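You operate a simulated robot arm through the tools that you are given. There is no shell and no other tool. Be economical: measure what you need, move in short steps, check, and stop when the job is done.

The job below is to be done with a simulated two-armed robot. You get a single attempt, and the scene is never put back.

JOB
Hold the yellow bowl on the top of the wooden table steady with one hand and put the dearest price peg from the floor of the big open carton in it with the other.
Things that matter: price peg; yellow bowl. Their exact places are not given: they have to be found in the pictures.

Only the result counts: the job must be done as asked and must still hold three seconds after the hand-in. Knocking over, shifting, dropping, spilling or breaking anything else fails it.

ROBOT AND FRAMES
Two 6-joint arms with two-finger parallel grippers on one trunk, on a base that drives. Base frame: it is fixed to the floor where the robot stands at the start and does not move with it; the origin is under the middle of the robot, x ahead of it, y to its left, z up; the surface under the hand at the start is at about z = 86.4. Units: cm, degrees, N and s.
The left shoulder is at the start at [28, 18.5, 100.5], the right one opposite. With the tool pointing down near the work surface each hand reaches from about 56 to 94 cm from the robot's upright axis, wherever it stands, measured 20 degrees to its own side. Places, roughly: yellow bowl [-50, -225, 75]. Payload 1.57 kg a hand.
The TCP of each hand is the grasp point between the finger pads, 3 cm short of the fingertips. In the tool frame z runs along the fingers and y along their closing line. The gripper opens to 8 cm. The fingers are 1.7 cm wide and 1.2 cm thick; the gripper's body (4 by 8.2 cm) begins 8 cm behind the TCP.
Orientation is told as [roll, pitch, yaw] about the base's x, y, z axes, in that order, counted from this pose: with the fingers straight down and closing along the base's y, the tool's x points along the base's -x, its y along +y and its z along -z.

CONTROLS
- The arms move only by the tool move_arm. It takes "left_plan", "right_plan" or both (then of equal length, played together; a hand with none holds still); each is a list of rows, each a list of 6 numbers: the shift along the tool's x, y, z in mm, then the turn, a rotation vector about the tool's x, y, z in degrees. In form: [[dx, dy, dz, ax, ay, az], ...]. A call has 1 to 20 rows; each row is the pose to reach, as a shift and turn from the pose commanded when the call began, along the tool's axes at that moment. "left_gripper" and "right_gripper" are, for a hand that has rows, the gripper command, from -1 (shut) to 1 (fully open), values between in proportion, set as the call begins (left out, the last holds). A row lasts 0.2 s, in which the tool goes at most 5 cm and 8.6 degrees; a call with a longer step from one row to the next is refused whole, and so is a gripper value outside its range. Where a pose cannot be reached the arm comes as near as it can. A force on the tool above 40 N (or 10 N above the force at the start of the call, whichever is more), or a blocked arm, ends the call early, and 0.2 s more pass. Each finger travels about 15.3 cm/s and halts on what it meets, pressing with about 31 N; the grip force reading is that of the motor and also rises with nothing between the fingers. The clock runs only during rows and for 0.2 s after the last one: add rows that repeat a pose to give the fingers time. The reply holds the time, the measured pose of the TCP, the force on the tool along the base axes, the opening and the grip force, in the units named above and with some noise, with the torque about the TCP (base axes, N m) and any sound that the robot's microphone picked up, and new pictures: "views" is both (left out), scene, wrist or none (wrist: the cameras of the hands that moved).
- Cameras (640 x 400 px; columns grow to the right, rows downward): "scene" is now at [23.43, 4.48, 143.47]; the picture's right is [0.54, -0.84, 0.00], its down [-0.64, -0.41, -0.65] and it looks along [0.55, 0.35, -0.76] (base axes); focal length 260 px, centre (320, 200). "left" rides on the left gripper at [7.2, 0.7, -12.2] in its tool frame; the picture's right is [-0.09, 1.00, 0.00], its down [-0.84, -0.08, -0.54] and it looks along [-0.54, -0.05, 0.84] (tool axes); focal length 238 px, centre (320, 200). "right" rides on the right gripper at [7.2, -0.7, -12.2] in its tool frame; the picture's right is [0.09, 1.00, 0.00], its down [-0.84, 0.08, -0.54] and it looks along [-0.54, 0.05, 0.84] (tool axes); focal length 238 px, centre (320, 200).
- lift_body(by): slides the trunk up (or, below 0, down) by that many cm; the arms and the scene camera ride with it, the base frame stays. It gives what a move gives, with no picture.
- roll_base(legs): drives the robot by 1 to 6 legs, each [ahead, turn to the left] in cm and degrees, along the robot's own axes; the way and the turn of a leg run together, so that a leg with both is an arc; at most 150 cm and 180 degrees a leg. The arms and the cameras ride along, it lands a little off, and it stops where it bumps. It gives what a move gives, and a new picture of the scene camera.
- pan_tilt(pan, tilt): turns the head with the scene camera to pan (to the left, within 86 degrees either way) and tilt (down, from -29 to 69), counted from straight ahead of the robot. It gives what a move gives, and a new picture of the scene camera.
- locate(camera, pixels): for up to 12 pixels [column, row] of the newest picture of that camera ("zoom" is the newest enlarged one), the place [x, y, z] in the base frame of the surface seen there, good to about 0.2 cm, but the place of the scene camera against the robot may be out by one fixed shift of up to 1.8 cm in any direction. It takes no simulated time.
- inspect(camera, box): a new picture of the part [left, top, right, bottom] of that camera's present view, enlarged. It takes no simulated time.
- finish_job(): hands the job in; it is judged then, once.

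Work in short steps. Measure before you move; look again where a grasp or a placing could have gone wrong, and mend it. You have 80 turns and 260 pictures in all, those below and enlarged ones among them. Open the grippers and draw the arms clear of the work before you hand the job in, unless the task says otherwise; then end with one line.

The tools are called after "Emit:" by a JSON object that holds its "method" and its "body". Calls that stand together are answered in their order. move_arm: Moves the arms, as the interface text tells. Its arguments: {"type":"object","properties":{"left_plan":{"type":"array"},"left_gripper":{"type":"number"},"right_plan":{"type":"array"},"right_gripper":{"type":"number"},"views":{"type":"string","enum":["both","scene","wrist","none"]}},"required":[]} The other tools are called the same way: lift_body (by) slides the trunk up or down; roll_base (legs) drives the base; pan_tilt (pan, tilt) turns the head that bears the scene camera; locate (camera, pixels) gives the place of the surface under pixels of a picture; inspect (camera, box) takes an enlarged picture of a part of a camera's view; finish_job () hands the job in.

At the start:

```text
clock: 0.0
left_position: [43.59, 42.49, 112.86]
left_orientation: [0.0, -0.1, -0.1]
left_wrist_force: [0.5, 0.1, 0.3]
left_wrist_torque: [0.03, 0.01, 0.05]
left_opening: 8.0
left_finger_force: 0.1
right_position: [61.82, -3.11, 108.94]
right_orientation: [0.0, -0.1, 0.1]
right_wrist_force: [0.4, 0.4, 0.2]
right_wrist_torque: [0.0, 0.0, -0.02]
right_opening: 8.0
right_finger_force: 0.1
trunk travel left (down, up): [-70.0, 29.0]
robot x, y, heading: [0.17, 0.18, 0.2]
head pan, tilt: [32.4, 49.5]
```

scene: 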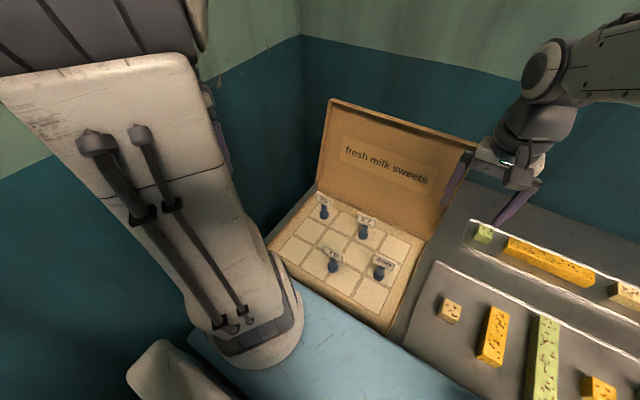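
right: 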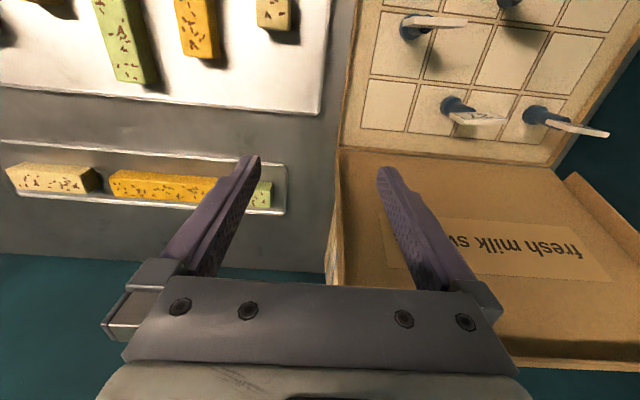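
left: 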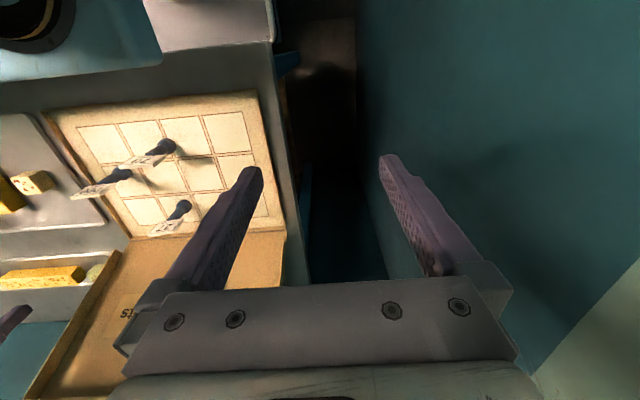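

The scene shows four pegs with price cards in the open carton near (320-385, 205-270). I enlarge that to read the prices and locate them.

Emit:
{"method": "inspect", "body": {"camera": "scene", "box": [290, 180, 430, 300]}}

Emit:
{"method": "inspect", "body": {"camera": "right", "box": [340, 0, 640, 180]}}

Emit:
{"method": "locate", "body": {"camera": "scene", "pixels": [[324, 213], [363, 233], [333, 267], [379, 274], [272, 250], [320, 185], [425, 240], [385, 330], [330, 100], [475, 145], [364, 221], [384, 264]]}}

```text
3.33 times, centred on (360, 240) of scene
```

zoom: 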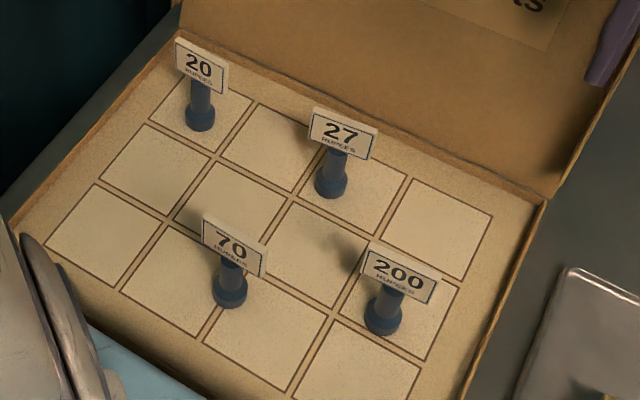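

```text
2.13 times, centred on (490, 90) of right
```

zoom: 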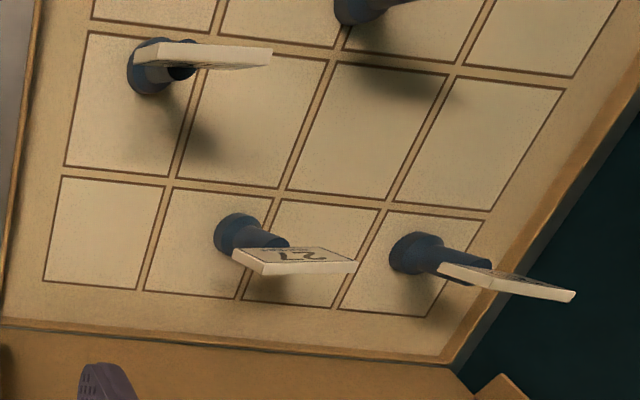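

```text
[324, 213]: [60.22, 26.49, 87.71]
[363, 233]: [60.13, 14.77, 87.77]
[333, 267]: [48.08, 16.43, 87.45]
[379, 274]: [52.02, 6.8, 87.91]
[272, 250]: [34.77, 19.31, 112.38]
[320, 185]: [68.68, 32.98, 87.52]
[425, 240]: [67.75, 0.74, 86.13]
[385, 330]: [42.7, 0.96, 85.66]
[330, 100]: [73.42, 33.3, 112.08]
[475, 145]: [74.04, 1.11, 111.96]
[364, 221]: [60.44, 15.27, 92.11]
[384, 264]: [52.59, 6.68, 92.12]
```

The peg marked 200 looks dearest; I zoom in closer on the units, since the small print may differ.

Emit:
{"method": "inspect", "body": {"camera": "scene", "box": [325, 220, 393, 280]}}

Emit:
{"method": "inspect", "body": {"camera": "scene", "box": [310, 190, 378, 240]}}

Emit:
{"method": "inspect", "body": {"camera": "scene", "box": [363, 250, 403, 285]}}

```text
6.67 times, centred on (359, 250) of scene
```

zoom: 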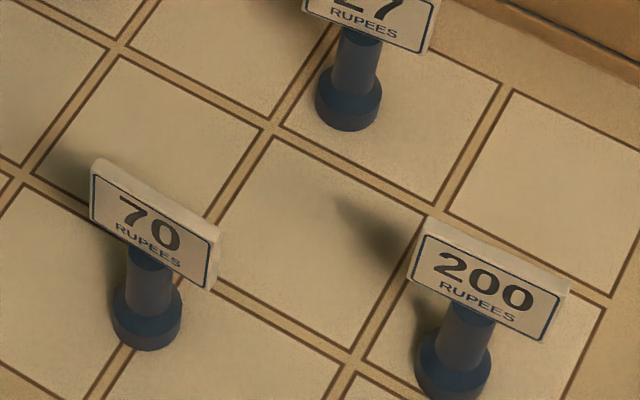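

```text
8.00 times, centred on (344, 215) of scene
```

zoom: 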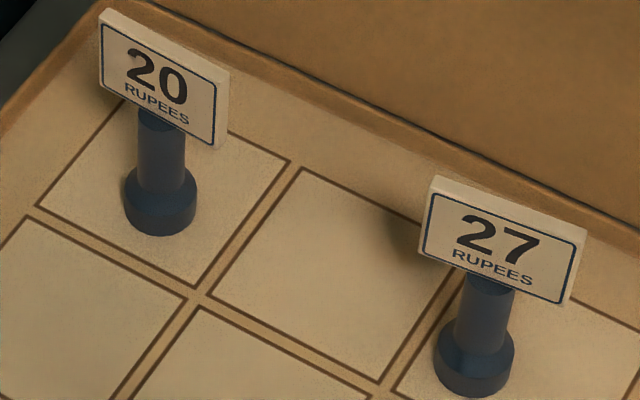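

```text
11.43 times, centred on (383, 268) of scene
```

zoom: 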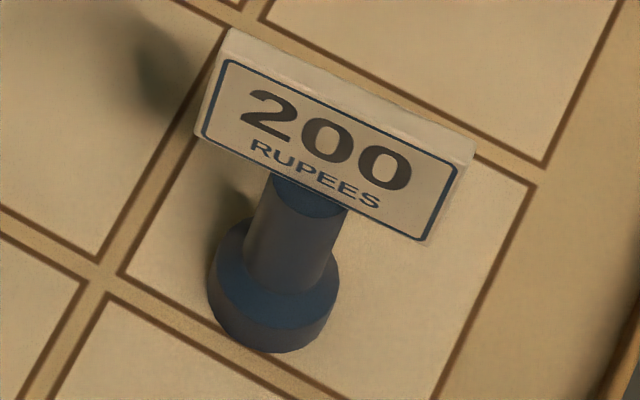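

All are in rupees and 200 is dearest here. I look around the room for the bowl, other cartons and obstacles before grabbing.

Emit:
{"method": "pan_tilt", "body": {"pan": 0, "tilt": 35}}

Emit:
{"method": "pan_tilt", "body": {"pan": -80, "tilt": 25}}

Emit:
{"method": "pan_tilt", "body": {"pan": 80, "tilt": 25}}

Emit:
{"method": "pan_tilt", "body": {"pan": 10, "tilt": 60}}

```text
clock: 1.0
left_position: [43.48, 42.55, 112.87]
left_orientation: [0.0, 0.1, 0.1]
left_wrist_force: [0.2, -0.4, 0.0]
left_wrist_torque: [0.03, -0.01, 0.01]
left_opening: 8.0
left_finger_force: 0.0
right_position: [61.94, -3.05, 109.09]
right_orientation: [0.1, 0.0, 0.0]
right_wrist_force: [-0.2, 0.7, -0.9]
right_wrist_torque: [-0.04, 0.0, 0.06]
right_opening: 8.02
right_finger_force: 0.1
trunk travel left (down, up): [-70.0, 29.0]
robot x, y, heading: [0.2, 0.61, 0.0]
head pan, tilt: [0.0, 35.0]
```

scene: 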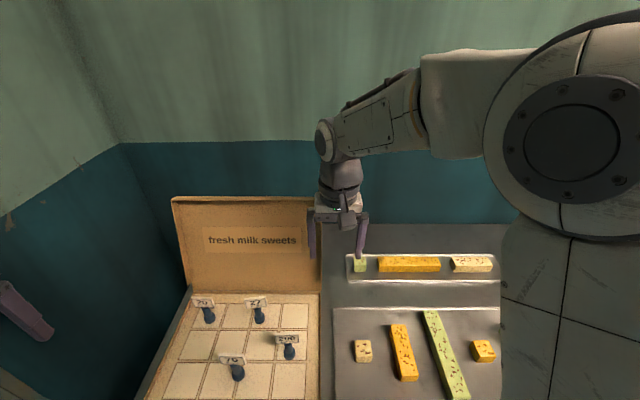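

```text
clock: 2.5
left_position: [43.54, 42.43, 112.86]
left_orientation: [0.0, 0.0, -0.1]
left_wrist_force: [0.8, -0.1, -0.1]
left_wrist_torque: [0.0, 0.02, 0.0]
left_opening: 7.98
left_finger_force: 0.0
right_position: [62.04, -3.18, 108.88]
right_orientation: [-0.1, -0.1, 0.1]
right_wrist_force: [0.0, -0.3, -0.9]
right_wrist_torque: [-0.01, -0.05, -0.01]
right_opening: 7.99
right_finger_force: 0.0
trunk travel left (down, up): [-70.0, 29.0]
robot x, y, heading: [-0.47, -0.1, 0.1]
head pan, tilt: [-80.0, 25.0]
```

scene: 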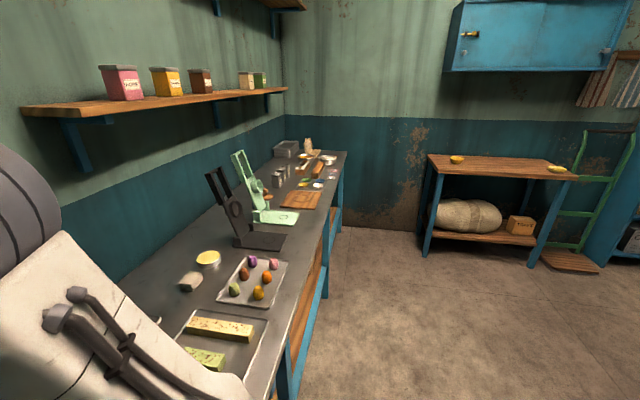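

```text
clock: 5.0
left_position: [43.63, 42.54, 112.8]
left_orientation: [0.0, 0.0, -0.1]
left_wrist_force: [0.2, 1.1, -0.6]
left_wrist_torque: [0.01, 0.0, 0.01]
left_opening: 8.02
left_finger_force: 0.0
right_position: [62.14, -3.05, 108.92]
right_orientation: [0.0, -0.1, 0.0]
right_wrist_force: [0.0, -0.4, -0.7]
right_wrist_torque: [0.01, 0.0, 0.0]
right_opening: 7.99
right_finger_force: 0.2
trunk travel left (down, up): [-70.0, 29.0]
robot x, y, heading: [-0.28, -0.48, -0.2]
head pan, tilt: [80.0, 25.0]
```

scene: 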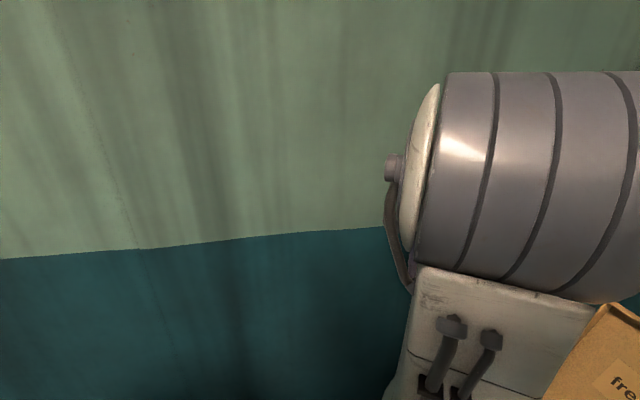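

```text
clock: 6.4
left_position: [43.57, 42.57, 112.8]
left_orientation: [0.0, 0.0, -0.1]
left_wrist_force: [0.5, -1.0, 0.5]
left_wrist_torque: [-0.02, 0.0, 0.01]
left_opening: 7.99
left_finger_force: 0.0
right_position: [61.95, -3.2, 109.12]
right_orientation: [0.0, 0.0, 0.0]
right_wrist_force: [-0.2, -0.5, -0.2]
right_wrist_torque: [0.03, 0.02, 0.0]
right_opening: 8.01
right_finger_force: 0.0
trunk travel left (down, up): [-70.0, 29.0]
robot x, y, heading: [-0.12, -0.56, 0.1]
head pan, tilt: [10.0, 60.0]
```

scene: 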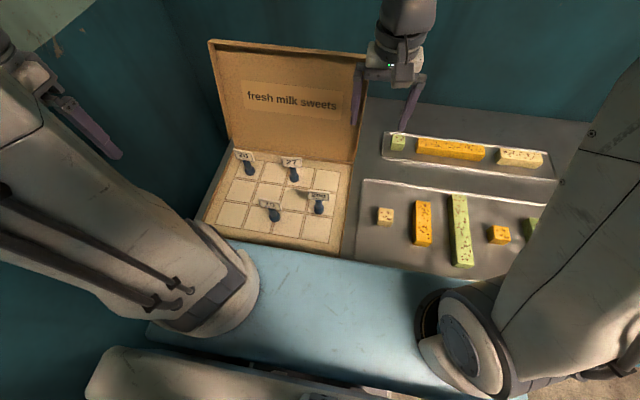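

The bowl table is far behind-right with two yellow dishes on it. First I measure the 200 peg precisely (around (318,202)).

Emit:
{"method": "inspect", "body": {"camera": "scene", "box": [294, 180, 342, 220]}}

Emit:
{"method": "inspect", "body": {"camera": "right", "box": [380, 0, 480, 60]}}

```text
10.00 times, centred on (318, 200) of scene
```

zoom: 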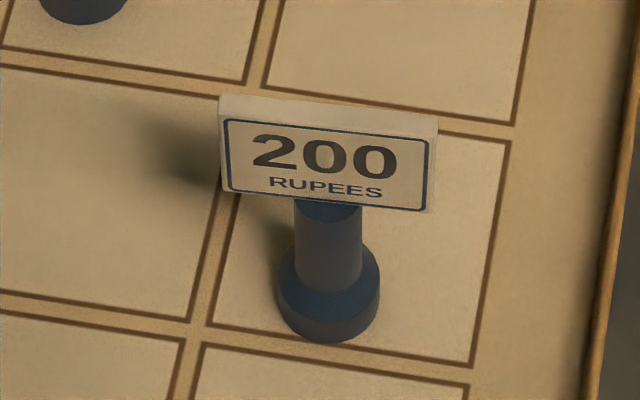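

```text
6.40 times, centred on (430, 30) of right
```

zoom: 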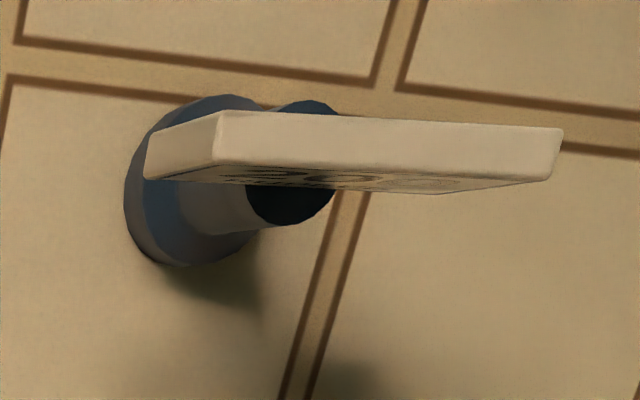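

The zoom of the right camera shows the card's top edge at (215,140)–(560,155) and the shaft top around (300,160). I locate points with it.

Emit:
{"method": "locate", "body": {"camera": "zoom", "pixels": [[225, 120], [218, 150], [555, 135], [545, 175], [390, 150], [155, 165], [290, 205], [150, 215], [300, 112], [240, 100], [60, 300]]}}

Emit:
{"method": "locate", "body": {"camera": "scene", "pixels": [[311, 190], [326, 191], [318, 196], [319, 205], [319, 211], [332, 210], [310, 200], [325, 200]]}}

```text
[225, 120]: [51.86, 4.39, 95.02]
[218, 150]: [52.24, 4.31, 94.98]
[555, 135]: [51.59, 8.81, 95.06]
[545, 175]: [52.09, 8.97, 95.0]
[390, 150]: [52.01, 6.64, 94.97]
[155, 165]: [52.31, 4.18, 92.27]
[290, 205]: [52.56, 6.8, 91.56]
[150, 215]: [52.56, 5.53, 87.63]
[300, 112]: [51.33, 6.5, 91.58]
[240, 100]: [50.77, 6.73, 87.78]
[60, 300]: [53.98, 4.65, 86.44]
```

```text
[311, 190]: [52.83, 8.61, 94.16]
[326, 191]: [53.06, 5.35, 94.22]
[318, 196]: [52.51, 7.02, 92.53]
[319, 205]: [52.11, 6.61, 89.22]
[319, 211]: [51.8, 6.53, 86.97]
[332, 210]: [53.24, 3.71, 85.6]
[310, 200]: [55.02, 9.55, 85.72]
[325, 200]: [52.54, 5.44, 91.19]
```

Right-camera measure: card centre (52.0, 6.6), z 92.3–95, shaft top 91.6. I bring the right hand above it at z 102, turned about 90° so that the fingers close across the card's faces.

Emit:
{"method": "move_arm", "body": {"right_plan": [[9, 9, 6, 0, 0, -8.4], [18, 18, 12, 0, 0, -16.8], [27, 27, 18, 0, 0, -25.2], [36, 36, 24, 0, 0, -33.6], [45, 45, 30, 0, 0, -42], [54, 54, 36, 0, 0, -50.4], [63, 63, 42, 0, 0, -58.8], [72, 72, 48, 0, 0, -67.2], [81, 81, 54, 0, 0, -75.6], [90, 90, 62, 0, 0, -84], [98, 97, 70, 0, 0, -92], [98, 97, 70, 0, 0, -92]], "right_gripper": 1}}

```text
clock: 9.0
left_position: [43.63, 42.48, 112.93]
left_orientation: [0.0, 0.0, 0.0]
left_wrist_force: [0.1, 0.3, 0.4]
left_wrist_torque: [0.01, 0.0, 0.02]
left_opening: 8.01
left_finger_force: 0.0
right_position: [52.13, 6.61, 101.88]
right_orientation: [0.0, -0.1, 92.1]
right_wrist_force: [0.8, 0.0, -0.3]
right_wrist_torque: [0.01, -0.03, -0.02]
right_opening: 8.02
right_finger_force: 0.0
trunk travel left (down, up): [-70.0, 29.0]
robot x, y, heading: [-0.28, 0.01, 0.3]
head pan, tilt: [10.0, 60.0]
```

scene: 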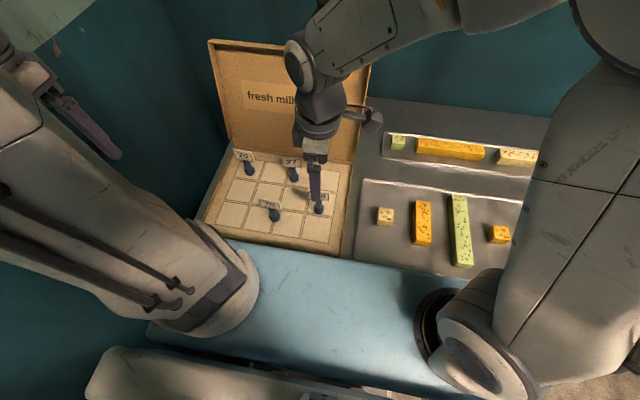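
right: 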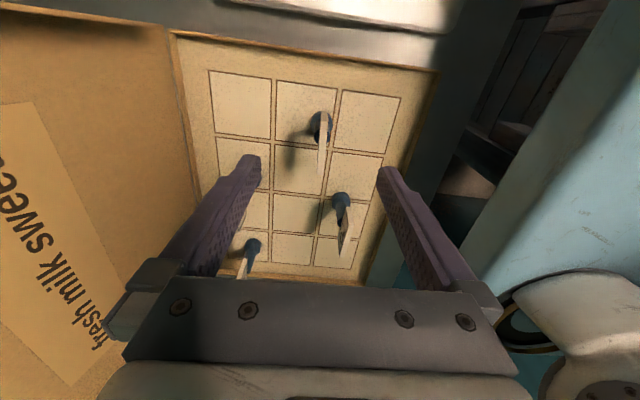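

The peg at (320,130) is centred between the fingers. I descend 5 cm, then check.

Emit:
{"method": "move_arm", "body": {"right_plan": [[0, 0, 20, 0, 0, 0], [0, 0, 40, 0, 0, 0], [0, 0, 60, 0, 0, 0], [0, 0, 60, 0, 0, 0]], "views": "wrist"}}

Emit:
{"method": "locate", "body": {"camera": "right", "pixels": [[320, 120], [320, 140], [320, 160]]}}

```text
clock: 10.0
left_position: [43.65, 42.49, 112.9]
left_orientation: [0.0, -0.1, 0.0]
left_wrist_force: [-0.1, -0.8, -1.0]
left_wrist_torque: [0.0, -0.01, 0.0]
left_opening: 8.01
left_finger_force: 0.1
right_position: [52.18, 6.6, 95.93]
right_orientation: [-0.1, 0.0, 92.0]
right_wrist_force: [0.3, 0.3, -0.2]
right_wrist_torque: [-0.02, -0.05, 0.02]
right_opening: 8.01
right_finger_force: 0.0
trunk travel left (down, up): [-70.0, 29.0]
robot x, y, heading: [0.19, 0.19, 0.0]
head pan, tilt: [10.0, 60.0]
```

right: 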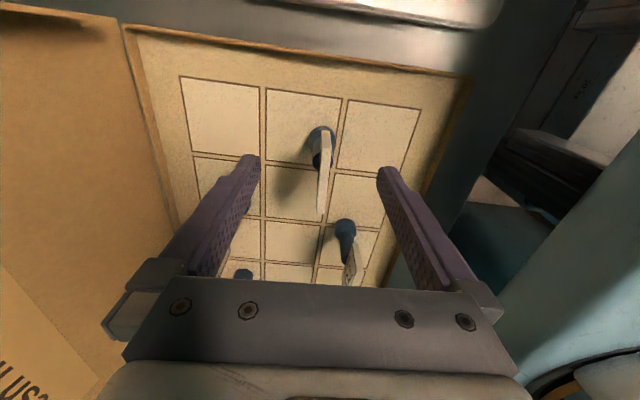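

```text
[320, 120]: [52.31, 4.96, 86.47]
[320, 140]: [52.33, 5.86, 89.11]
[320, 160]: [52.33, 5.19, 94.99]
```

Peg is still centred. I descend to z about 92.2 and close.

Emit:
{"method": "move_arm", "body": {"right_plan": [[0, 0, 19, 0, 0, 0], [0, 0, 37, 0, 0, 0], [0, 0, 37, 0, 0, 0]], "views": "wrist"}}

Emit:
{"method": "move_arm", "body": {"right_plan": [[0, 0, 0, 0, 0, 0], [0, 0, 0, 0, 0, 0], [0, 0, 0, 0, 0, 0], [0, 0, 0, 0, 0, 0]], "right_gripper": -1, "views": "wrist"}}

```text
clock: 10.8
left_position: [43.68, 42.59, 112.94]
left_orientation: [0.0, -0.1, 0.0]
left_wrist_force: [-0.1, -0.3, -0.4]
left_wrist_torque: [0.01, -0.02, 0.0]
left_opening: 8.01
left_finger_force: 0.1
right_position: [52.09, 6.54, 92.19]
right_orientation: [0.0, 0.0, 92.0]
right_wrist_force: [0.3, -0.2, 0.1]
right_wrist_torque: [0.04, 0.01, -0.01]
right_opening: 7.99
right_finger_force: 0.0
trunk travel left (down, up): [-70.0, 29.0]
robot x, y, heading: [-0.12, -0.19, -0.1]
head pan, tilt: [10.0, 60.0]
```

right: 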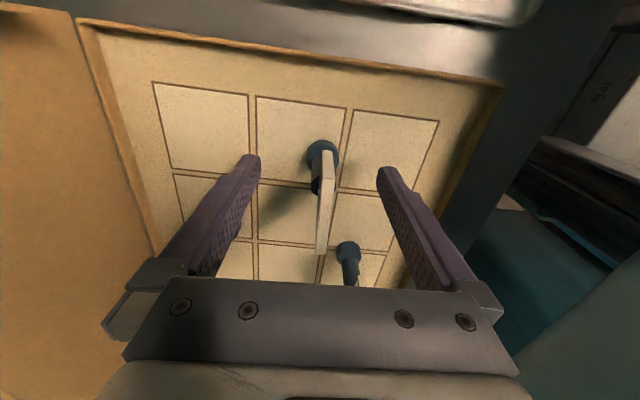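

```text
clock: 11.8
left_position: [43.64, 42.59, 112.91]
left_orientation: [-0.1, 0.1, 0.0]
left_wrist_force: [0.4, -0.2, -0.2]
left_wrist_torque: [0.02, -0.02, 0.01]
left_opening: 8.0
left_finger_force: 0.2
right_position: [52.14, 6.6, 92.13]
right_orientation: [0.0, 0.1, 92.0]
right_wrist_force: [-0.3, 0.8, 0.4]
right_wrist_torque: [0.0, -0.01, 0.01]
right_opening: 1.43
right_finger_force: 30.4
trunk travel left (down, up): [-70.0, 29.0]
robot x, y, heading: [-0.08, -0.32, -0.0]
head pan, tilt: [10.0, 60.0]
```

right: 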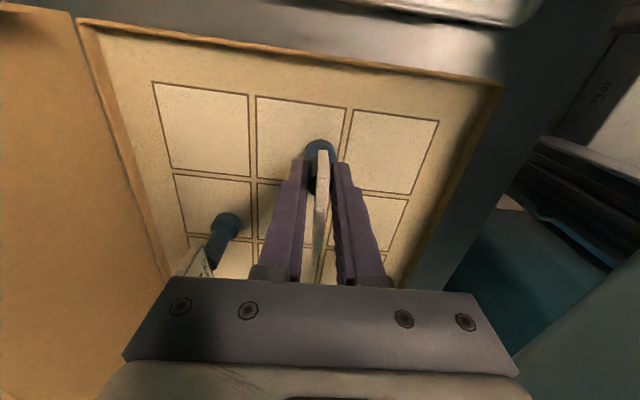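

The shaft is gripped (1.43 cm opening). I lift straight up.

Emit:
{"method": "move_arm", "body": {"right_plan": [[0, 0, -15, 0, 0, 0], [0, 0, -35, 0, 0, 0], [0, 0, -65, 0, 0, 0], [0, 0, -100, 0, 0, 0], [0, 0, -135, 0, 0, 0], [0, 0, -170, 0, 0, 0], [0, 0, -200, 0, 0, 0], [0, 0, -200, 0, 0, 0]]}}

```text
clock: 13.6
left_position: [43.63, 42.61, 112.96]
left_orientation: [0.0, 0.1, 0.0]
left_wrist_force: [0.3, 0.3, -0.2]
left_wrist_torque: [-0.03, 0.01, 0.01]
left_opening: 8.02
left_finger_force: 0.0
right_position: [52.15, 6.62, 112.12]
right_orientation: [-0.1, 0.0, 92.0]
right_wrist_force: [0.4, 0.8, -0.2]
right_wrist_torque: [0.05, 0.02, -0.03]
right_opening: 1.45
right_finger_force: 30.2
trunk travel left (down, up): [-70.0, 29.0]
robot x, y, heading: [-0.03, -0.09, 0.2]
head pan, tilt: [10.0, 60.0]
```

scene: 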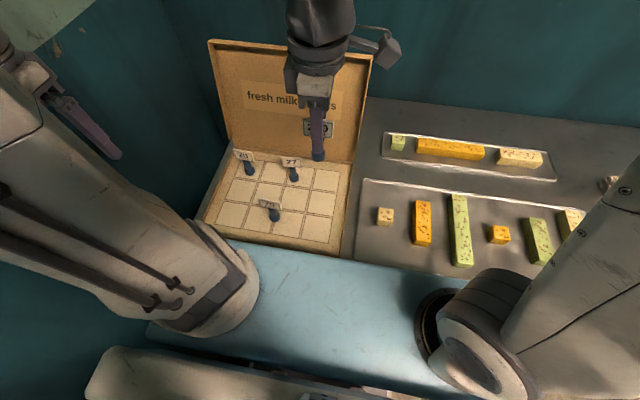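
right: 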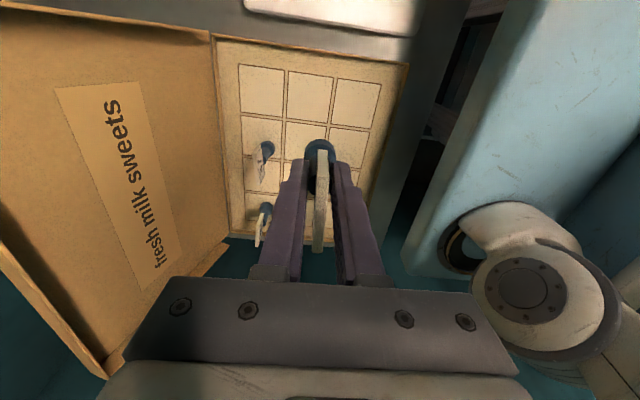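

Peg is held and its card shows below the gripper. I back away from the counter 50 cm and look to the right.

Emit:
{"method": "roll_base", "body": {"legs": [[-50, 0]]}}

Emit:
{"method": "pan_tilt", "body": {"pan": -86, "tilt": 20}}

```text
clock: 15.7
left_position: [13.39, 41.63, 112.93]
left_orientation: [0.1, -0.1, -0.6]
left_wrist_force: [-0.1, 0.3, -0.1]
left_wrist_torque: [0.02, -0.03, -0.01]
left_opening: 7.97
left_finger_force: 0.1
right_position: [21.72, 5.52, 112.24]
right_orientation: [0.0, 0.0, 91.4]
right_wrist_force: [0.0, -0.4, -0.5]
right_wrist_torque: [0.02, 0.02, -0.03]
right_opening: 1.45
right_finger_force: 30.6
trunk travel left (down, up): [-70.0, 29.0]
robot x, y, heading: [-30.34, -0.55, -0.9]
head pan, tilt: [10.0, 60.0]
stopped in leg 1: the robot was blocked; the commanded pose is now the measured one
```

scene: 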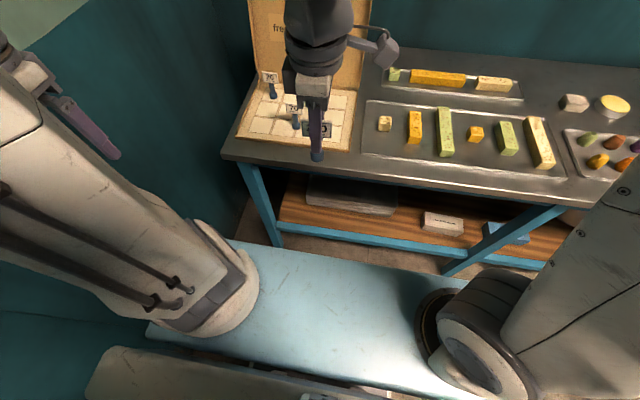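

```text
clock: 17.4
left_position: [13.46, 41.59, 112.95]
left_orientation: [0.2, 0.0, -0.7]
left_wrist_force: [-0.5, -0.4, -0.4]
left_wrist_torque: [-0.04, -0.01, -0.02]
left_opening: 8.01
left_finger_force: 0.1
right_position: [21.78, 5.68, 112.23]
right_orientation: [0.1, -0.1, 91.5]
right_wrist_force: [-0.5, 0.5, -1.5]
right_wrist_torque: [-0.03, -0.01, 0.01]
right_opening: 1.44
right_finger_force: 30.6
trunk travel left (down, up): [-70.0, 29.0]
robot x, y, heading: [-30.49, -0.71, -0.9]
head pan, tilt: [-85.9, 20.0]
```

scene: 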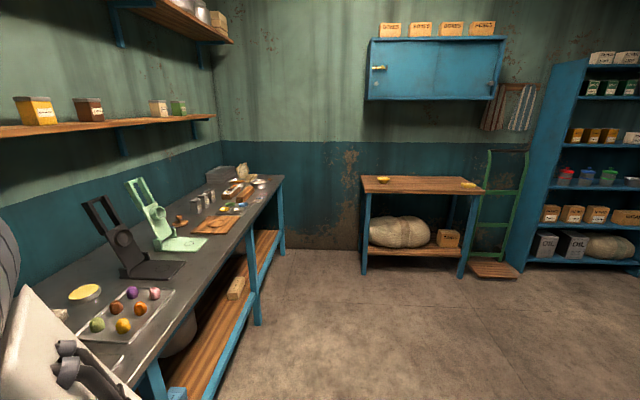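

Something behind stopped the base at x≈-30. I ease forward 6 cm and turn right in steps, hands being well above the counter; first I measure the counter and table.

Emit:
{"method": "locate", "body": {"camera": "scene", "pixels": [[384, 179], [467, 184], [360, 191], [486, 191], [363, 177], [477, 178], [183, 272], [283, 180], [90, 220], [365, 270], [495, 275], [520, 272]]}}

Emit:
{"method": "inspect", "body": {"camera": "scene", "box": [340, 150, 500, 250]}}

Emit:
{"method": "roll_base", "body": {"legs": [[6, 0], [0, -45]]}}

```text
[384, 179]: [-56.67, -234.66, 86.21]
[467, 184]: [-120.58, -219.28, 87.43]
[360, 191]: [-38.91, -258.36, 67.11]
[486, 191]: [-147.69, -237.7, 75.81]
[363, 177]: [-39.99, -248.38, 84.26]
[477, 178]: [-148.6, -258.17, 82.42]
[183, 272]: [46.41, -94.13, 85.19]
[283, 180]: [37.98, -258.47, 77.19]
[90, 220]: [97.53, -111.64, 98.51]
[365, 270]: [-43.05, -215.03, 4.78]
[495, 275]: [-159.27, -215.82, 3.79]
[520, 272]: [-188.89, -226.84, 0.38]
```

```text
4.00 times, centred on (420, 200) of scene
```

zoom: 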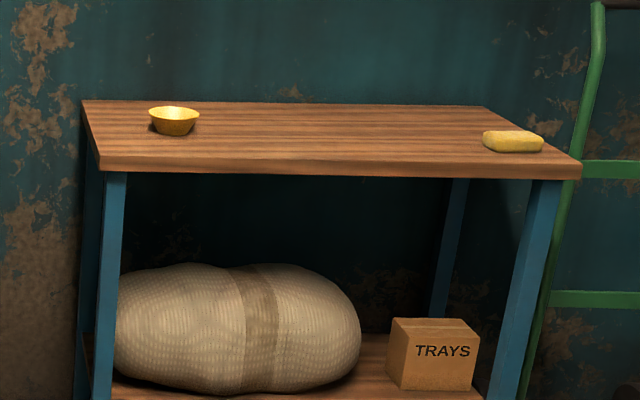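

```text
clock: 20.5
left_position: [36.43, -3.26, 112.92]
left_orientation: [0.2, 0.0, -46.9]
left_wrist_force: [-0.6, 0.0, -0.2]
left_wrist_torque: [0.01, 0.0, 0.02]
left_opening: 8.02
left_finger_force: 0.1
right_position: [16.07, -34.21, 112.28]
right_orientation: [0.0, 0.0, 45.1]
right_wrist_force: [0.2, 0.0, -1.2]
right_wrist_torque: [0.03, 0.01, 0.03]
right_opening: 1.43
right_finger_force: 30.4
trunk travel left (down, up): [-70.0, 29.0]
robot x, y, heading: [-24.16, -0.52, -47.0]
head pan, tilt: [-85.9, 20.0]
```

scene: 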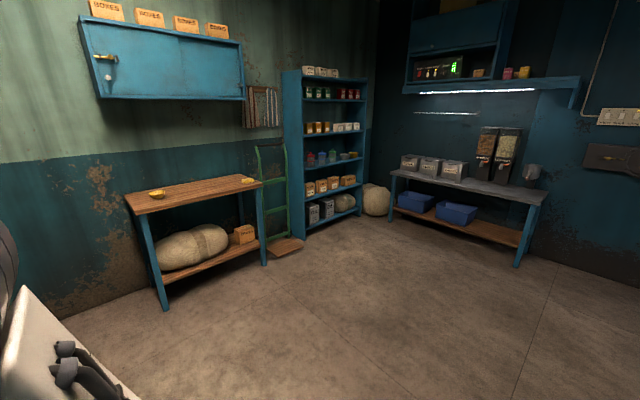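

The bowl is the left yellow item near (-52,-225); the other is a sponge-like block. I turn to about -102° and drive towards (-50,-115).

Emit:
{"method": "roll_base", "body": {"legs": [[0, -55], [110, 0], [0, 12]]}}

Emit:
{"method": "pan_tilt", "body": {"pan": 0, "tilt": 40}}

```text
clock: 22.1
left_position: [33.14, -25.97, 112.84]
left_orientation: [0.0, 0.2, -66.2]
left_wrist_force: [0.0, -0.9, 1.1]
left_wrist_torque: [0.1, -0.06, -0.01]
left_opening: 7.99
left_finger_force: 0.0
right_position: [3.49, -48.11, 112.08]
right_orientation: [0.1, -0.1, 25.7]
right_wrist_force: [-1.1, -0.6, 0.1]
right_wrist_torque: [0.1, -0.04, 0.02]
right_opening: 1.43
right_finger_force: 30.2
trunk travel left (down, up): [-70.0, 29.0]
robot x, y, heading: [-22.92, -2.7, -61.7]
head pan, tilt: [-85.9, 20.0]
stopped in leg 1: the robot was blocked; the commanded pose is now the measured one
```

scene: 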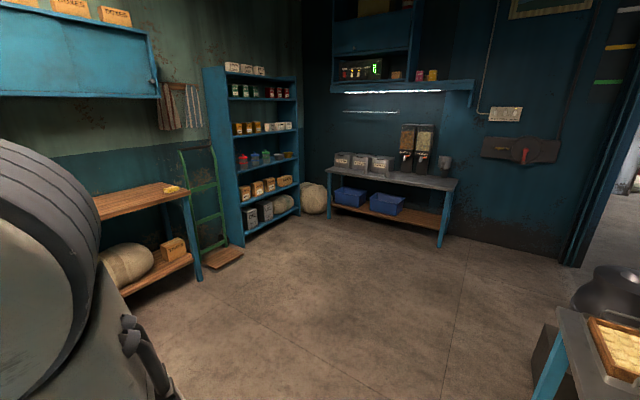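

```text
clock: 23.7
left_position: [33.31, -25.53, 112.72]
left_orientation: [-0.1, 0.2, -66.0]
left_wrist_force: [0.2, 0.2, 0.4]
left_wrist_torque: [-0.01, 0.01, 0.0]
left_opening: 7.99
left_finger_force: 0.0
right_position: [3.85, -47.88, 112.01]
right_orientation: [0.2, 0.0, 25.9]
right_wrist_force: [-0.1, 1.1, 0.0]
right_wrist_torque: [-0.02, -0.01, 0.0]
right_opening: 1.44
right_finger_force: 30.9
trunk travel left (down, up): [-70.0, 29.0]
robot x, y, heading: [-22.75, -2.65, -61.3]
head pan, tilt: [0.0, 40.0]
```

scene: 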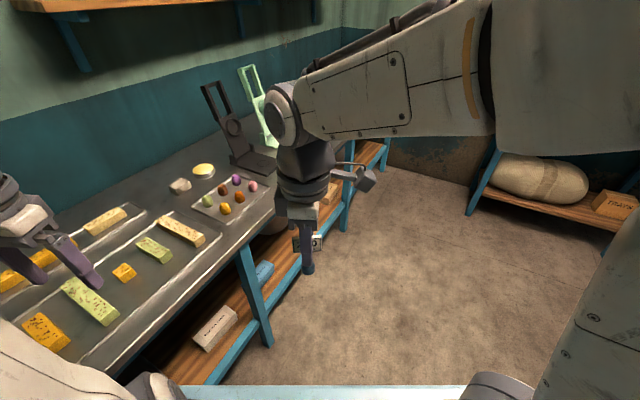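

The rear touched something again (left wall behind). I move forward 15 cm, then arc right.

Emit:
{"method": "roll_base", "body": {"legs": [[15, 0], [20, -20], [0, -21]]}}

```text
clock: 27.4
left_position: [17.04, -89.29, 112.8]
left_orientation: [-0.2, 0.2, -108.1]
left_wrist_force: [0.8, 0.3, 0.2]
left_wrist_torque: [0.01, 0.01, 0.02]
left_opening: 7.98
left_finger_force: 0.1
right_position: [-19.66, -86.24, 112.14]
right_orientation: [0.2, 0.1, -16.0]
right_wrist_force: [0.3, -0.2, -0.5]
right_wrist_torque: [0.01, 0.01, 0.03]
right_opening: 1.44
right_finger_force: 30.8
trunk travel left (down, up): [-70.0, 29.0]
robot x, y, heading: [-9.35, -34.74, -103.5]
head pan, tilt: [0.0, 40.0]
```

scene: 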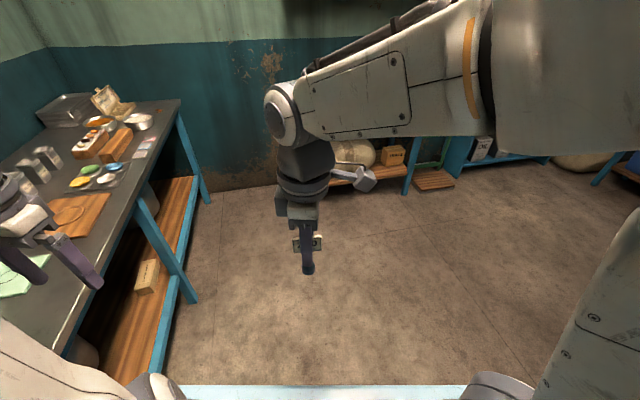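

Path is clear. I turn slightly right, drive 100 cm and straighten to face the table.

Emit:
{"method": "roll_base", "body": {"legs": [[0, -9], [100, 0], [0, 22]]}}

Emit:
{"method": "pan_tilt", "body": {"pan": 15, "tilt": 40}}

```text
clock: 34.5
left_position: [-10.09, -176.7, 112.74]
left_orientation: [-0.1, 0.2, -94.6]
left_wrist_force: [0.7, 0.6, -0.1]
left_wrist_torque: [0.0, 0.01, 0.0]
left_opening: 7.98
left_finger_force: 0.1
right_position: [-46.42, -182.24, 112.07]
right_orientation: [0.2, -0.1, -2.8]
right_wrist_force: [-0.4, 0.3, -0.8]
right_wrist_torque: [-0.02, -0.01, -0.01]
right_opening: 1.46
right_finger_force: 30.3
trunk travel left (down, up): [-70.0, 29.0]
robot x, y, heading: [-48.12, -129.59, -89.9]
head pan, tilt: [0.0, 40.0]
```

scene: 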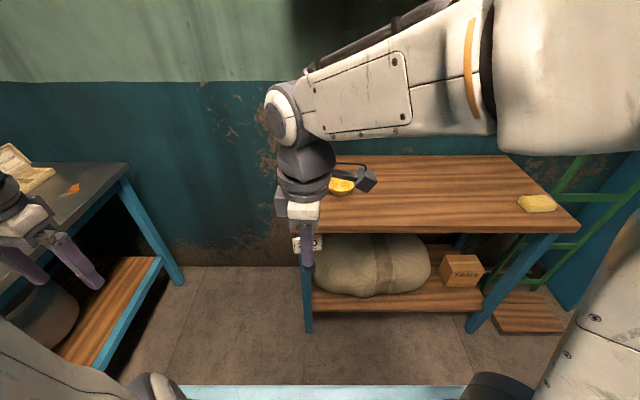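

```text
clock: 35.3
left_position: [-9.97, -176.75, 112.66]
left_orientation: [-0.2, 0.2, -94.7]
left_wrist_force: [0.7, -0.4, 0.4]
left_wrist_torque: [0.03, -0.03, 0.01]
left_opening: 8.0
left_finger_force: 0.0
right_position: [-46.43, -182.15, 112.1]
right_orientation: [0.1, 0.0, -2.8]
right_wrist_force: [0.4, -0.2, -0.5]
right_wrist_torque: [0.02, 0.0, 0.01]
right_opening: 1.47
right_finger_force: 30.5
trunk travel left (down, up): [-70.0, 29.0]
robot x, y, heading: [-48.22, -129.6, -90.3]
head pan, tilt: [15.0, 40.0]
```

scene: 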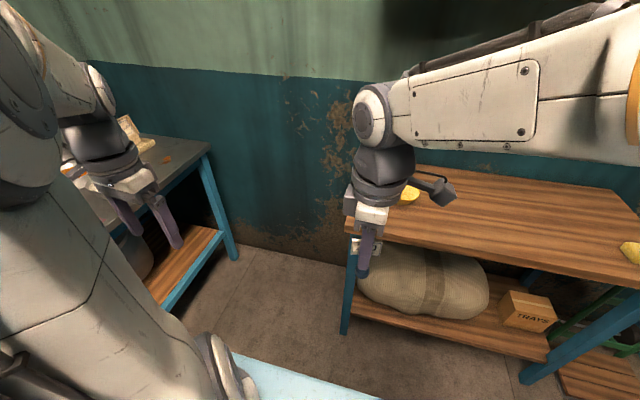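

The bowl shows at (410,193). I locate it and the table edge.

Emit:
{"method": "locate", "body": {"camera": "scene", "pixels": [[410, 190], [412, 200], [400, 200], [450, 240], [346, 218], [520, 262], [450, 185], [615, 192]]}}

Emit:
{"method": "inspect", "body": {"camera": "scene", "box": [340, 160, 500, 260]}}

```text
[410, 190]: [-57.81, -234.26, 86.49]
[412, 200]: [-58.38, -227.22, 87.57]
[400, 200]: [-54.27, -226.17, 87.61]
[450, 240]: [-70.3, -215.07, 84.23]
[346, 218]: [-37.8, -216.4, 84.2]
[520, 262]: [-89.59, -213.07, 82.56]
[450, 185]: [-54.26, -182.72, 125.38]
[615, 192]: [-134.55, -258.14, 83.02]
```

```text
4.00 times, centred on (420, 210) of scene
```

zoom: 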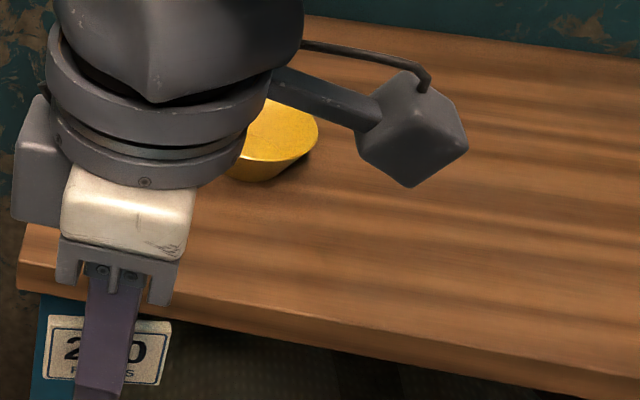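

Table top ≈ z 84–85, bowl ≈ (-56,-230), rim ≈ 88. I advance 33 cm so both hands can reach it.

Emit:
{"method": "roll_base", "body": {"legs": [[33, 0]]}}

Emit:
{"method": "pan_tilt", "body": {"pan": -5, "tilt": 55}}

Emit:
{"method": "move_arm", "body": {"right_plan": [[0, 0, 0, 0, 0, 0]], "left_plan": [[0, 0, 0, 0, 0, 0]], "views": "wrist"}}

```text
clock: 37.5
left_position: [-10.32, -210.08, 112.78]
left_orientation: [-0.2, 0.2, -95.0]
left_wrist_force: [-0.4, 0.2, -0.1]
left_wrist_torque: [0.02, -0.01, 0.02]
left_opening: 7.99
left_finger_force: 0.2
right_position: [-46.89, -215.38, 112.17]
right_orientation: [0.0, 0.0, -3.1]
right_wrist_force: [0.3, 0.5, -0.4]
right_wrist_torque: [0.02, 0.01, 0.01]
right_opening: 1.46
right_finger_force: 30.9
trunk travel left (down, up): [-70.0, 29.0]
robot x, y, heading: [-48.5, -162.97, -90.1]
head pan, tilt: [15.0, 40.0]
```

scene: 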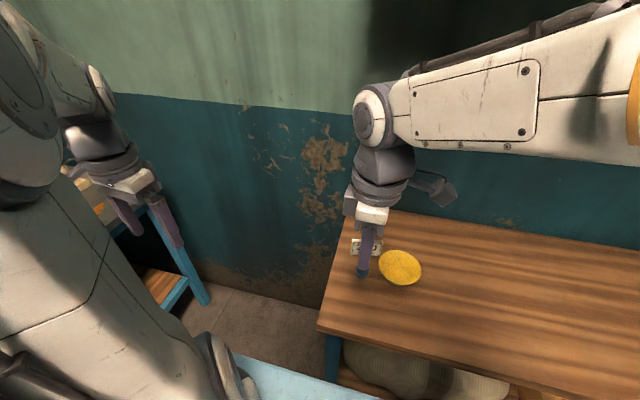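

```text
clock: 38.3
left_position: [-10.18, -210.07, 112.79]
left_orientation: [-0.1, 0.2, -95.0]
left_wrist_force: [0.7, -0.3, 0.7]
left_wrist_torque: [0.0, -0.01, 0.0]
left_opening: 7.98
left_finger_force: 0.2
right_position: [-46.7, -215.38, 112.2]
right_orientation: [0.0, 0.0, -3.1]
right_wrist_force: [0.3, 0.2, -0.4]
right_wrist_torque: [-0.02, -0.03, 0.02]
right_opening: 1.44
right_finger_force: 30.9
trunk travel left (down, up): [-70.0, 29.0]
robot x, y, heading: [-48.14, -162.7, -90.1]
head pan, tilt: [-5.0, 55.0]
```

scene: 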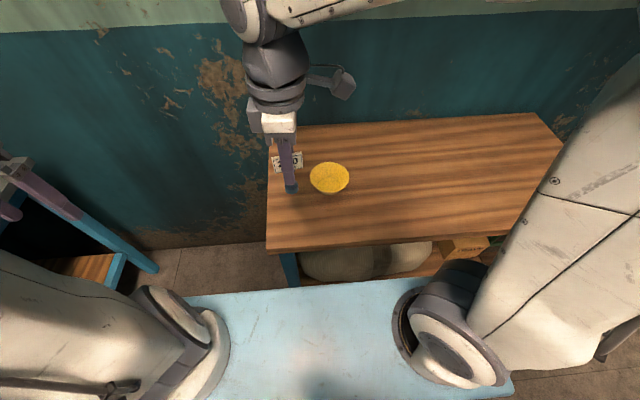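

```text
clock: 38.7
left_position: [-10.3, -210.03, 112.78]
left_orientation: [-0.1, 0.2, -94.9]
left_wrist_force: [0.1, -0.3, 0.3]
left_wrist_torque: [0.03, -0.03, -0.01]
left_opening: 7.97
left_finger_force: 0.1
right_position: [-46.69, -215.31, 112.1]
right_orientation: [0.1, -0.1, -3.0]
right_wrist_force: [-0.6, -0.1, -1.4]
right_wrist_torque: [0.03, 0.0, 0.02]
right_opening: 1.47
right_finger_force: 30.9
trunk travel left (down, up): [-70.0, 29.0]
robot x, y, heading: [-48.13, -162.84, -90.2]
head pan, tilt: [-5.0, 55.0]
```

right: 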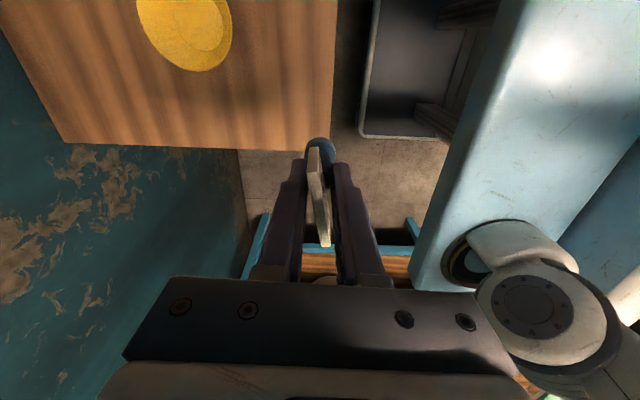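
left: 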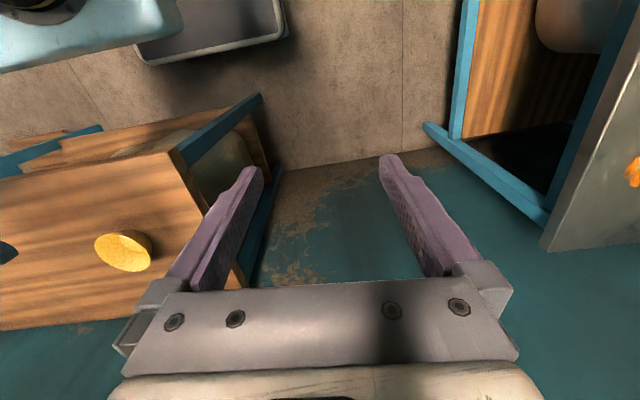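

Left camera sees the bowl at (123,251). I measure rim, inside and outside, plus the table.

Emit:
{"method": "inspect", "body": {"camera": "left", "box": [75, 215, 175, 285]}}

Emit:
{"method": "locate", "body": {"camera": "left", "pixels": [[96, 245], [151, 246], [122, 232], [125, 269], [110, 252], [125, 252], [60, 280], [180, 240], [165, 262], [175, 165]]}}

Emit:
{"method": "locate", "body": {"camera": "right", "pixels": [[140, 10], [231, 40], [190, 20], [170, 60], [200, 70], [210, 10], [250, 60], [330, 130], [200, 45]]}}

Emit:
{"method": "locate", "body": {"camera": "scene", "pixels": [[311, 178], [349, 178], [329, 164], [329, 186], [329, 174], [329, 193], [300, 200], [420, 190]]}}

```text
5.71 times, centred on (125, 250) of left
```

zoom: 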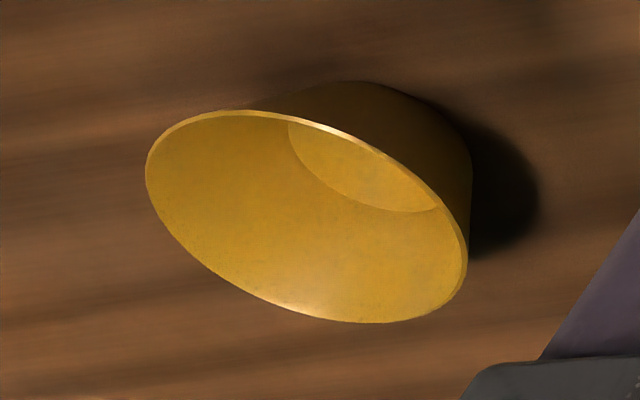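

```text
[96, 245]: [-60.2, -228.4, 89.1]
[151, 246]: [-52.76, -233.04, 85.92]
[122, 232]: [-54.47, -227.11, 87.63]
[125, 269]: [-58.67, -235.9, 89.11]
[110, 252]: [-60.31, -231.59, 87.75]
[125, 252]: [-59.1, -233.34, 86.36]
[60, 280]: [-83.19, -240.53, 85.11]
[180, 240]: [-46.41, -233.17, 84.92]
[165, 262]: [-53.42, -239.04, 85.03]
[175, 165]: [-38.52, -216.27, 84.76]
```

```text
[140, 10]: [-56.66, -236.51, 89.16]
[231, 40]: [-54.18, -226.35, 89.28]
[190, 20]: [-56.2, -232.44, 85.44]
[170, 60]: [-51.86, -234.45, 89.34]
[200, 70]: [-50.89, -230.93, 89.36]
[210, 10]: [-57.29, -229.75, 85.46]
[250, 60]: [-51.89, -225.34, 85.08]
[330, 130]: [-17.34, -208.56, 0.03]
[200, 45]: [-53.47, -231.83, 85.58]
```

```text
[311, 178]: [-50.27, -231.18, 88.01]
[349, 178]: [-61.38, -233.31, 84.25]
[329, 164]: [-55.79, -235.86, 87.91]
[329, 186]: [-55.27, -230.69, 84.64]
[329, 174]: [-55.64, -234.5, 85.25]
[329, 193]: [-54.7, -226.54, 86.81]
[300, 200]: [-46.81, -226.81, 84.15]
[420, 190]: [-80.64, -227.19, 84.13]
```

Rim fits a circle centre (-56.1,-231.3), radius 5.2, rim z 89.25, table 85.0, inside floor 85.5. I check the wall slope and move the right hand aside to (-72,-222) to make room for the left hand.

Emit:
{"method": "locate", "body": {"camera": "zoom", "pixels": [[432, 205], [340, 180], [300, 150], [465, 200], [440, 120], [345, 85], [410, 185], [380, 165]]}}

Emit:
{"method": "move_arm", "body": {"right_plan": [[42, -14, 0, 0, 0, 0], [84, -27, 0, 0, 0, 0], [126, -40, 0, 0, 0, 0], [168, -54, 0, 0, 0, 0], [210, -67, 0, 0, 0, 0], [249, -80, 0, 0, 0, 0], [249, -80, 0, 0, 0, 0]]}}

```text
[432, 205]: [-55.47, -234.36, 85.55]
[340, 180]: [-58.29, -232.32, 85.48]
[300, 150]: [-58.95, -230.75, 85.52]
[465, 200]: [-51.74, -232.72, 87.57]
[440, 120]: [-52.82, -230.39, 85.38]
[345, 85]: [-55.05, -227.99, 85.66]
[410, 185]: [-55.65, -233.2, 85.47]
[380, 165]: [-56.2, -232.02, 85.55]
```

```text
clock: 40.3
left_position: [-10.38, -210.06, 112.78]
left_orientation: [-0.1, 0.2, -95.0]
left_wrist_force: [-0.4, -0.5, -0.7]
left_wrist_torque: [0.0, -0.01, 0.0]
left_opening: 8.0
left_finger_force: 0.1
right_position: [-72.07, -221.88, 112.17]
right_orientation: [0.1, -0.1, -2.9]
right_wrist_force: [-0.6, 1.1, -0.9]
right_wrist_torque: [0.0, 0.0, -0.01]
right_opening: 1.41
right_finger_force: 30.0
trunk travel left (down, up): [-70.0, 29.0]
robot x, y, heading: [-48.52, -162.5, -90.1]
head pan, tilt: [-5.0, 55.0]
```

scene: 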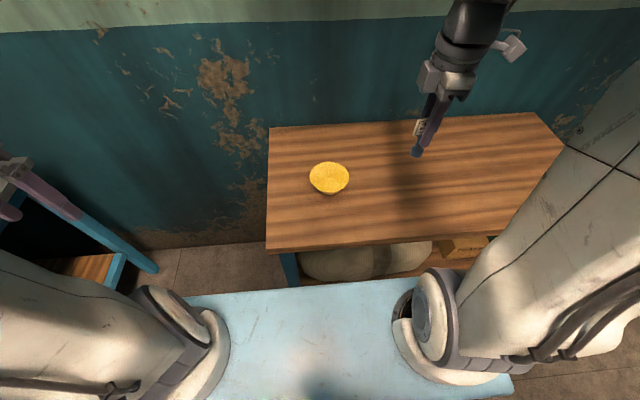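
right: 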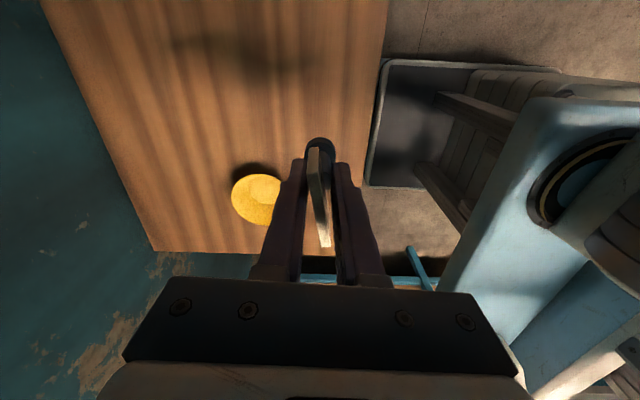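

Floor radius ≈3.1, so the wall slopes about 25°, matching a 25° outward tilt of the left hand. I bring the left hand to a stand-off 16 cm back along that axis from the +x rim point, opening reduced to ~3.2 cm.

Emit:
{"method": "move_arm", "body": {"left_plan": [[-24, -32, 9, 2.5, -0.1, -0.5], [-48, -64, 18, 5, -0.2, -1], [-72, -95, 26, 7.5, -0.3, -1.5], [-96, -127, 35, 10, -0.4, -2], [-120, -159, 44, 12.5, -0.5, -2.5], [-145, -191, 53, 15, -0.7, -3], [-169, -223, 62, 17.5, -0.8, -3.5], [-193, -254, 70, 20, -0.9, -4], [-217, -286, 79, 22.5, -1, -4.5], [-241, -318, 88, 25, -1.1, -5], [-241, -318, 88, 25, -1.1, -5]], "left_gripper": -0.2}}

```text
clock: 42.7
left_position: [-44.41, -231.02, 103.99]
left_orientation: [-25.2, 0.2, -90.0]
left_wrist_force: [0.4, -0.3, 0.2]
left_wrist_torque: [0.04, -0.01, 0.02]
left_opening: 3.18
left_finger_force: 0.1
right_position: [-71.97, -221.92, 112.11]
right_orientation: [0.2, 0.1, -3.1]
right_wrist_force: [0.3, 1.2, -0.8]
right_wrist_torque: [-0.03, -0.01, -0.01]
right_opening: 1.43
right_finger_force: 30.4
trunk travel left (down, up): [-70.0, 29.0]
robot x, y, heading: [-48.23, -162.87, -90.2]
head pan, tilt: [-5.0, 55.0]
```

scene: 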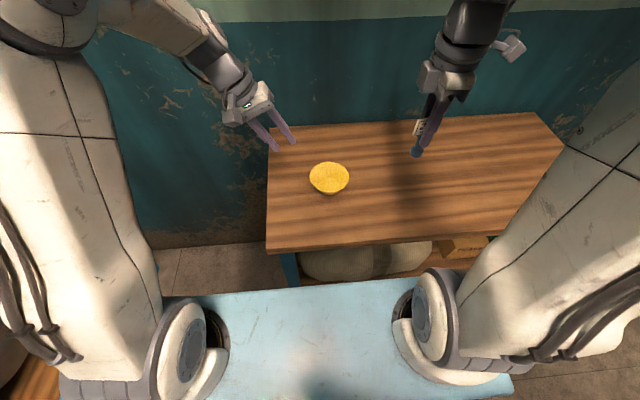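
left: 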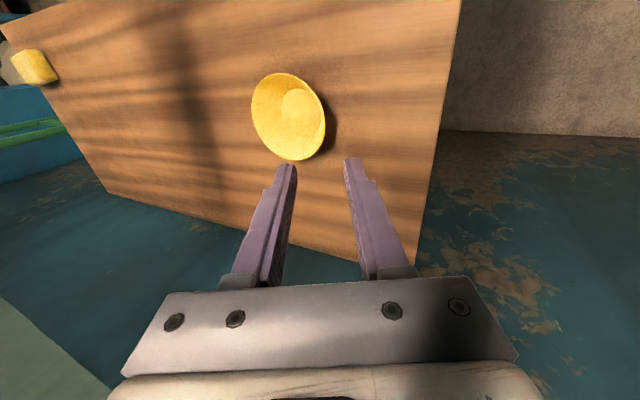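

Pose as wanted (tilt -25.2). I re-measure the bowl rim from here.

Emit:
{"method": "inspect", "body": {"camera": "left", "box": [235, 60, 355, 170]}}

Emit:
{"method": "locate", "body": {"camera": "left", "pixels": [[280, 75], [254, 110], [300, 77], [322, 107], [324, 130], [318, 147], [300, 158], [275, 150]]}}

```text
3.64 times, centred on (295, 115) of left
```

zoom: 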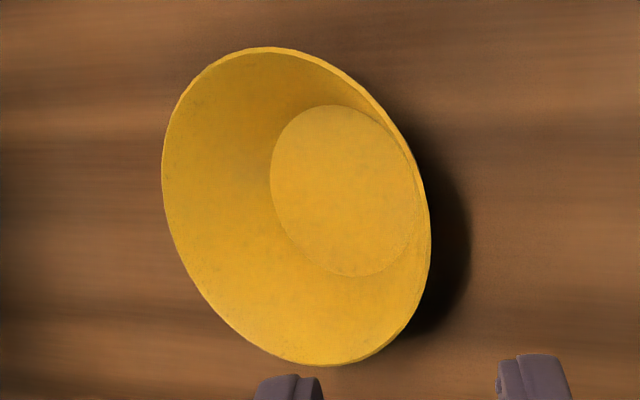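

```text
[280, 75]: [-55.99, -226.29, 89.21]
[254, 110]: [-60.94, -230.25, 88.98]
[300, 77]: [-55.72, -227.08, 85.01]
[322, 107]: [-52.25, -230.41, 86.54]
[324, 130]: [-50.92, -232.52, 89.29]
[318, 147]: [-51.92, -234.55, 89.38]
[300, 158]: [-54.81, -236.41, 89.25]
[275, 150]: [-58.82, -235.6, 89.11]
```

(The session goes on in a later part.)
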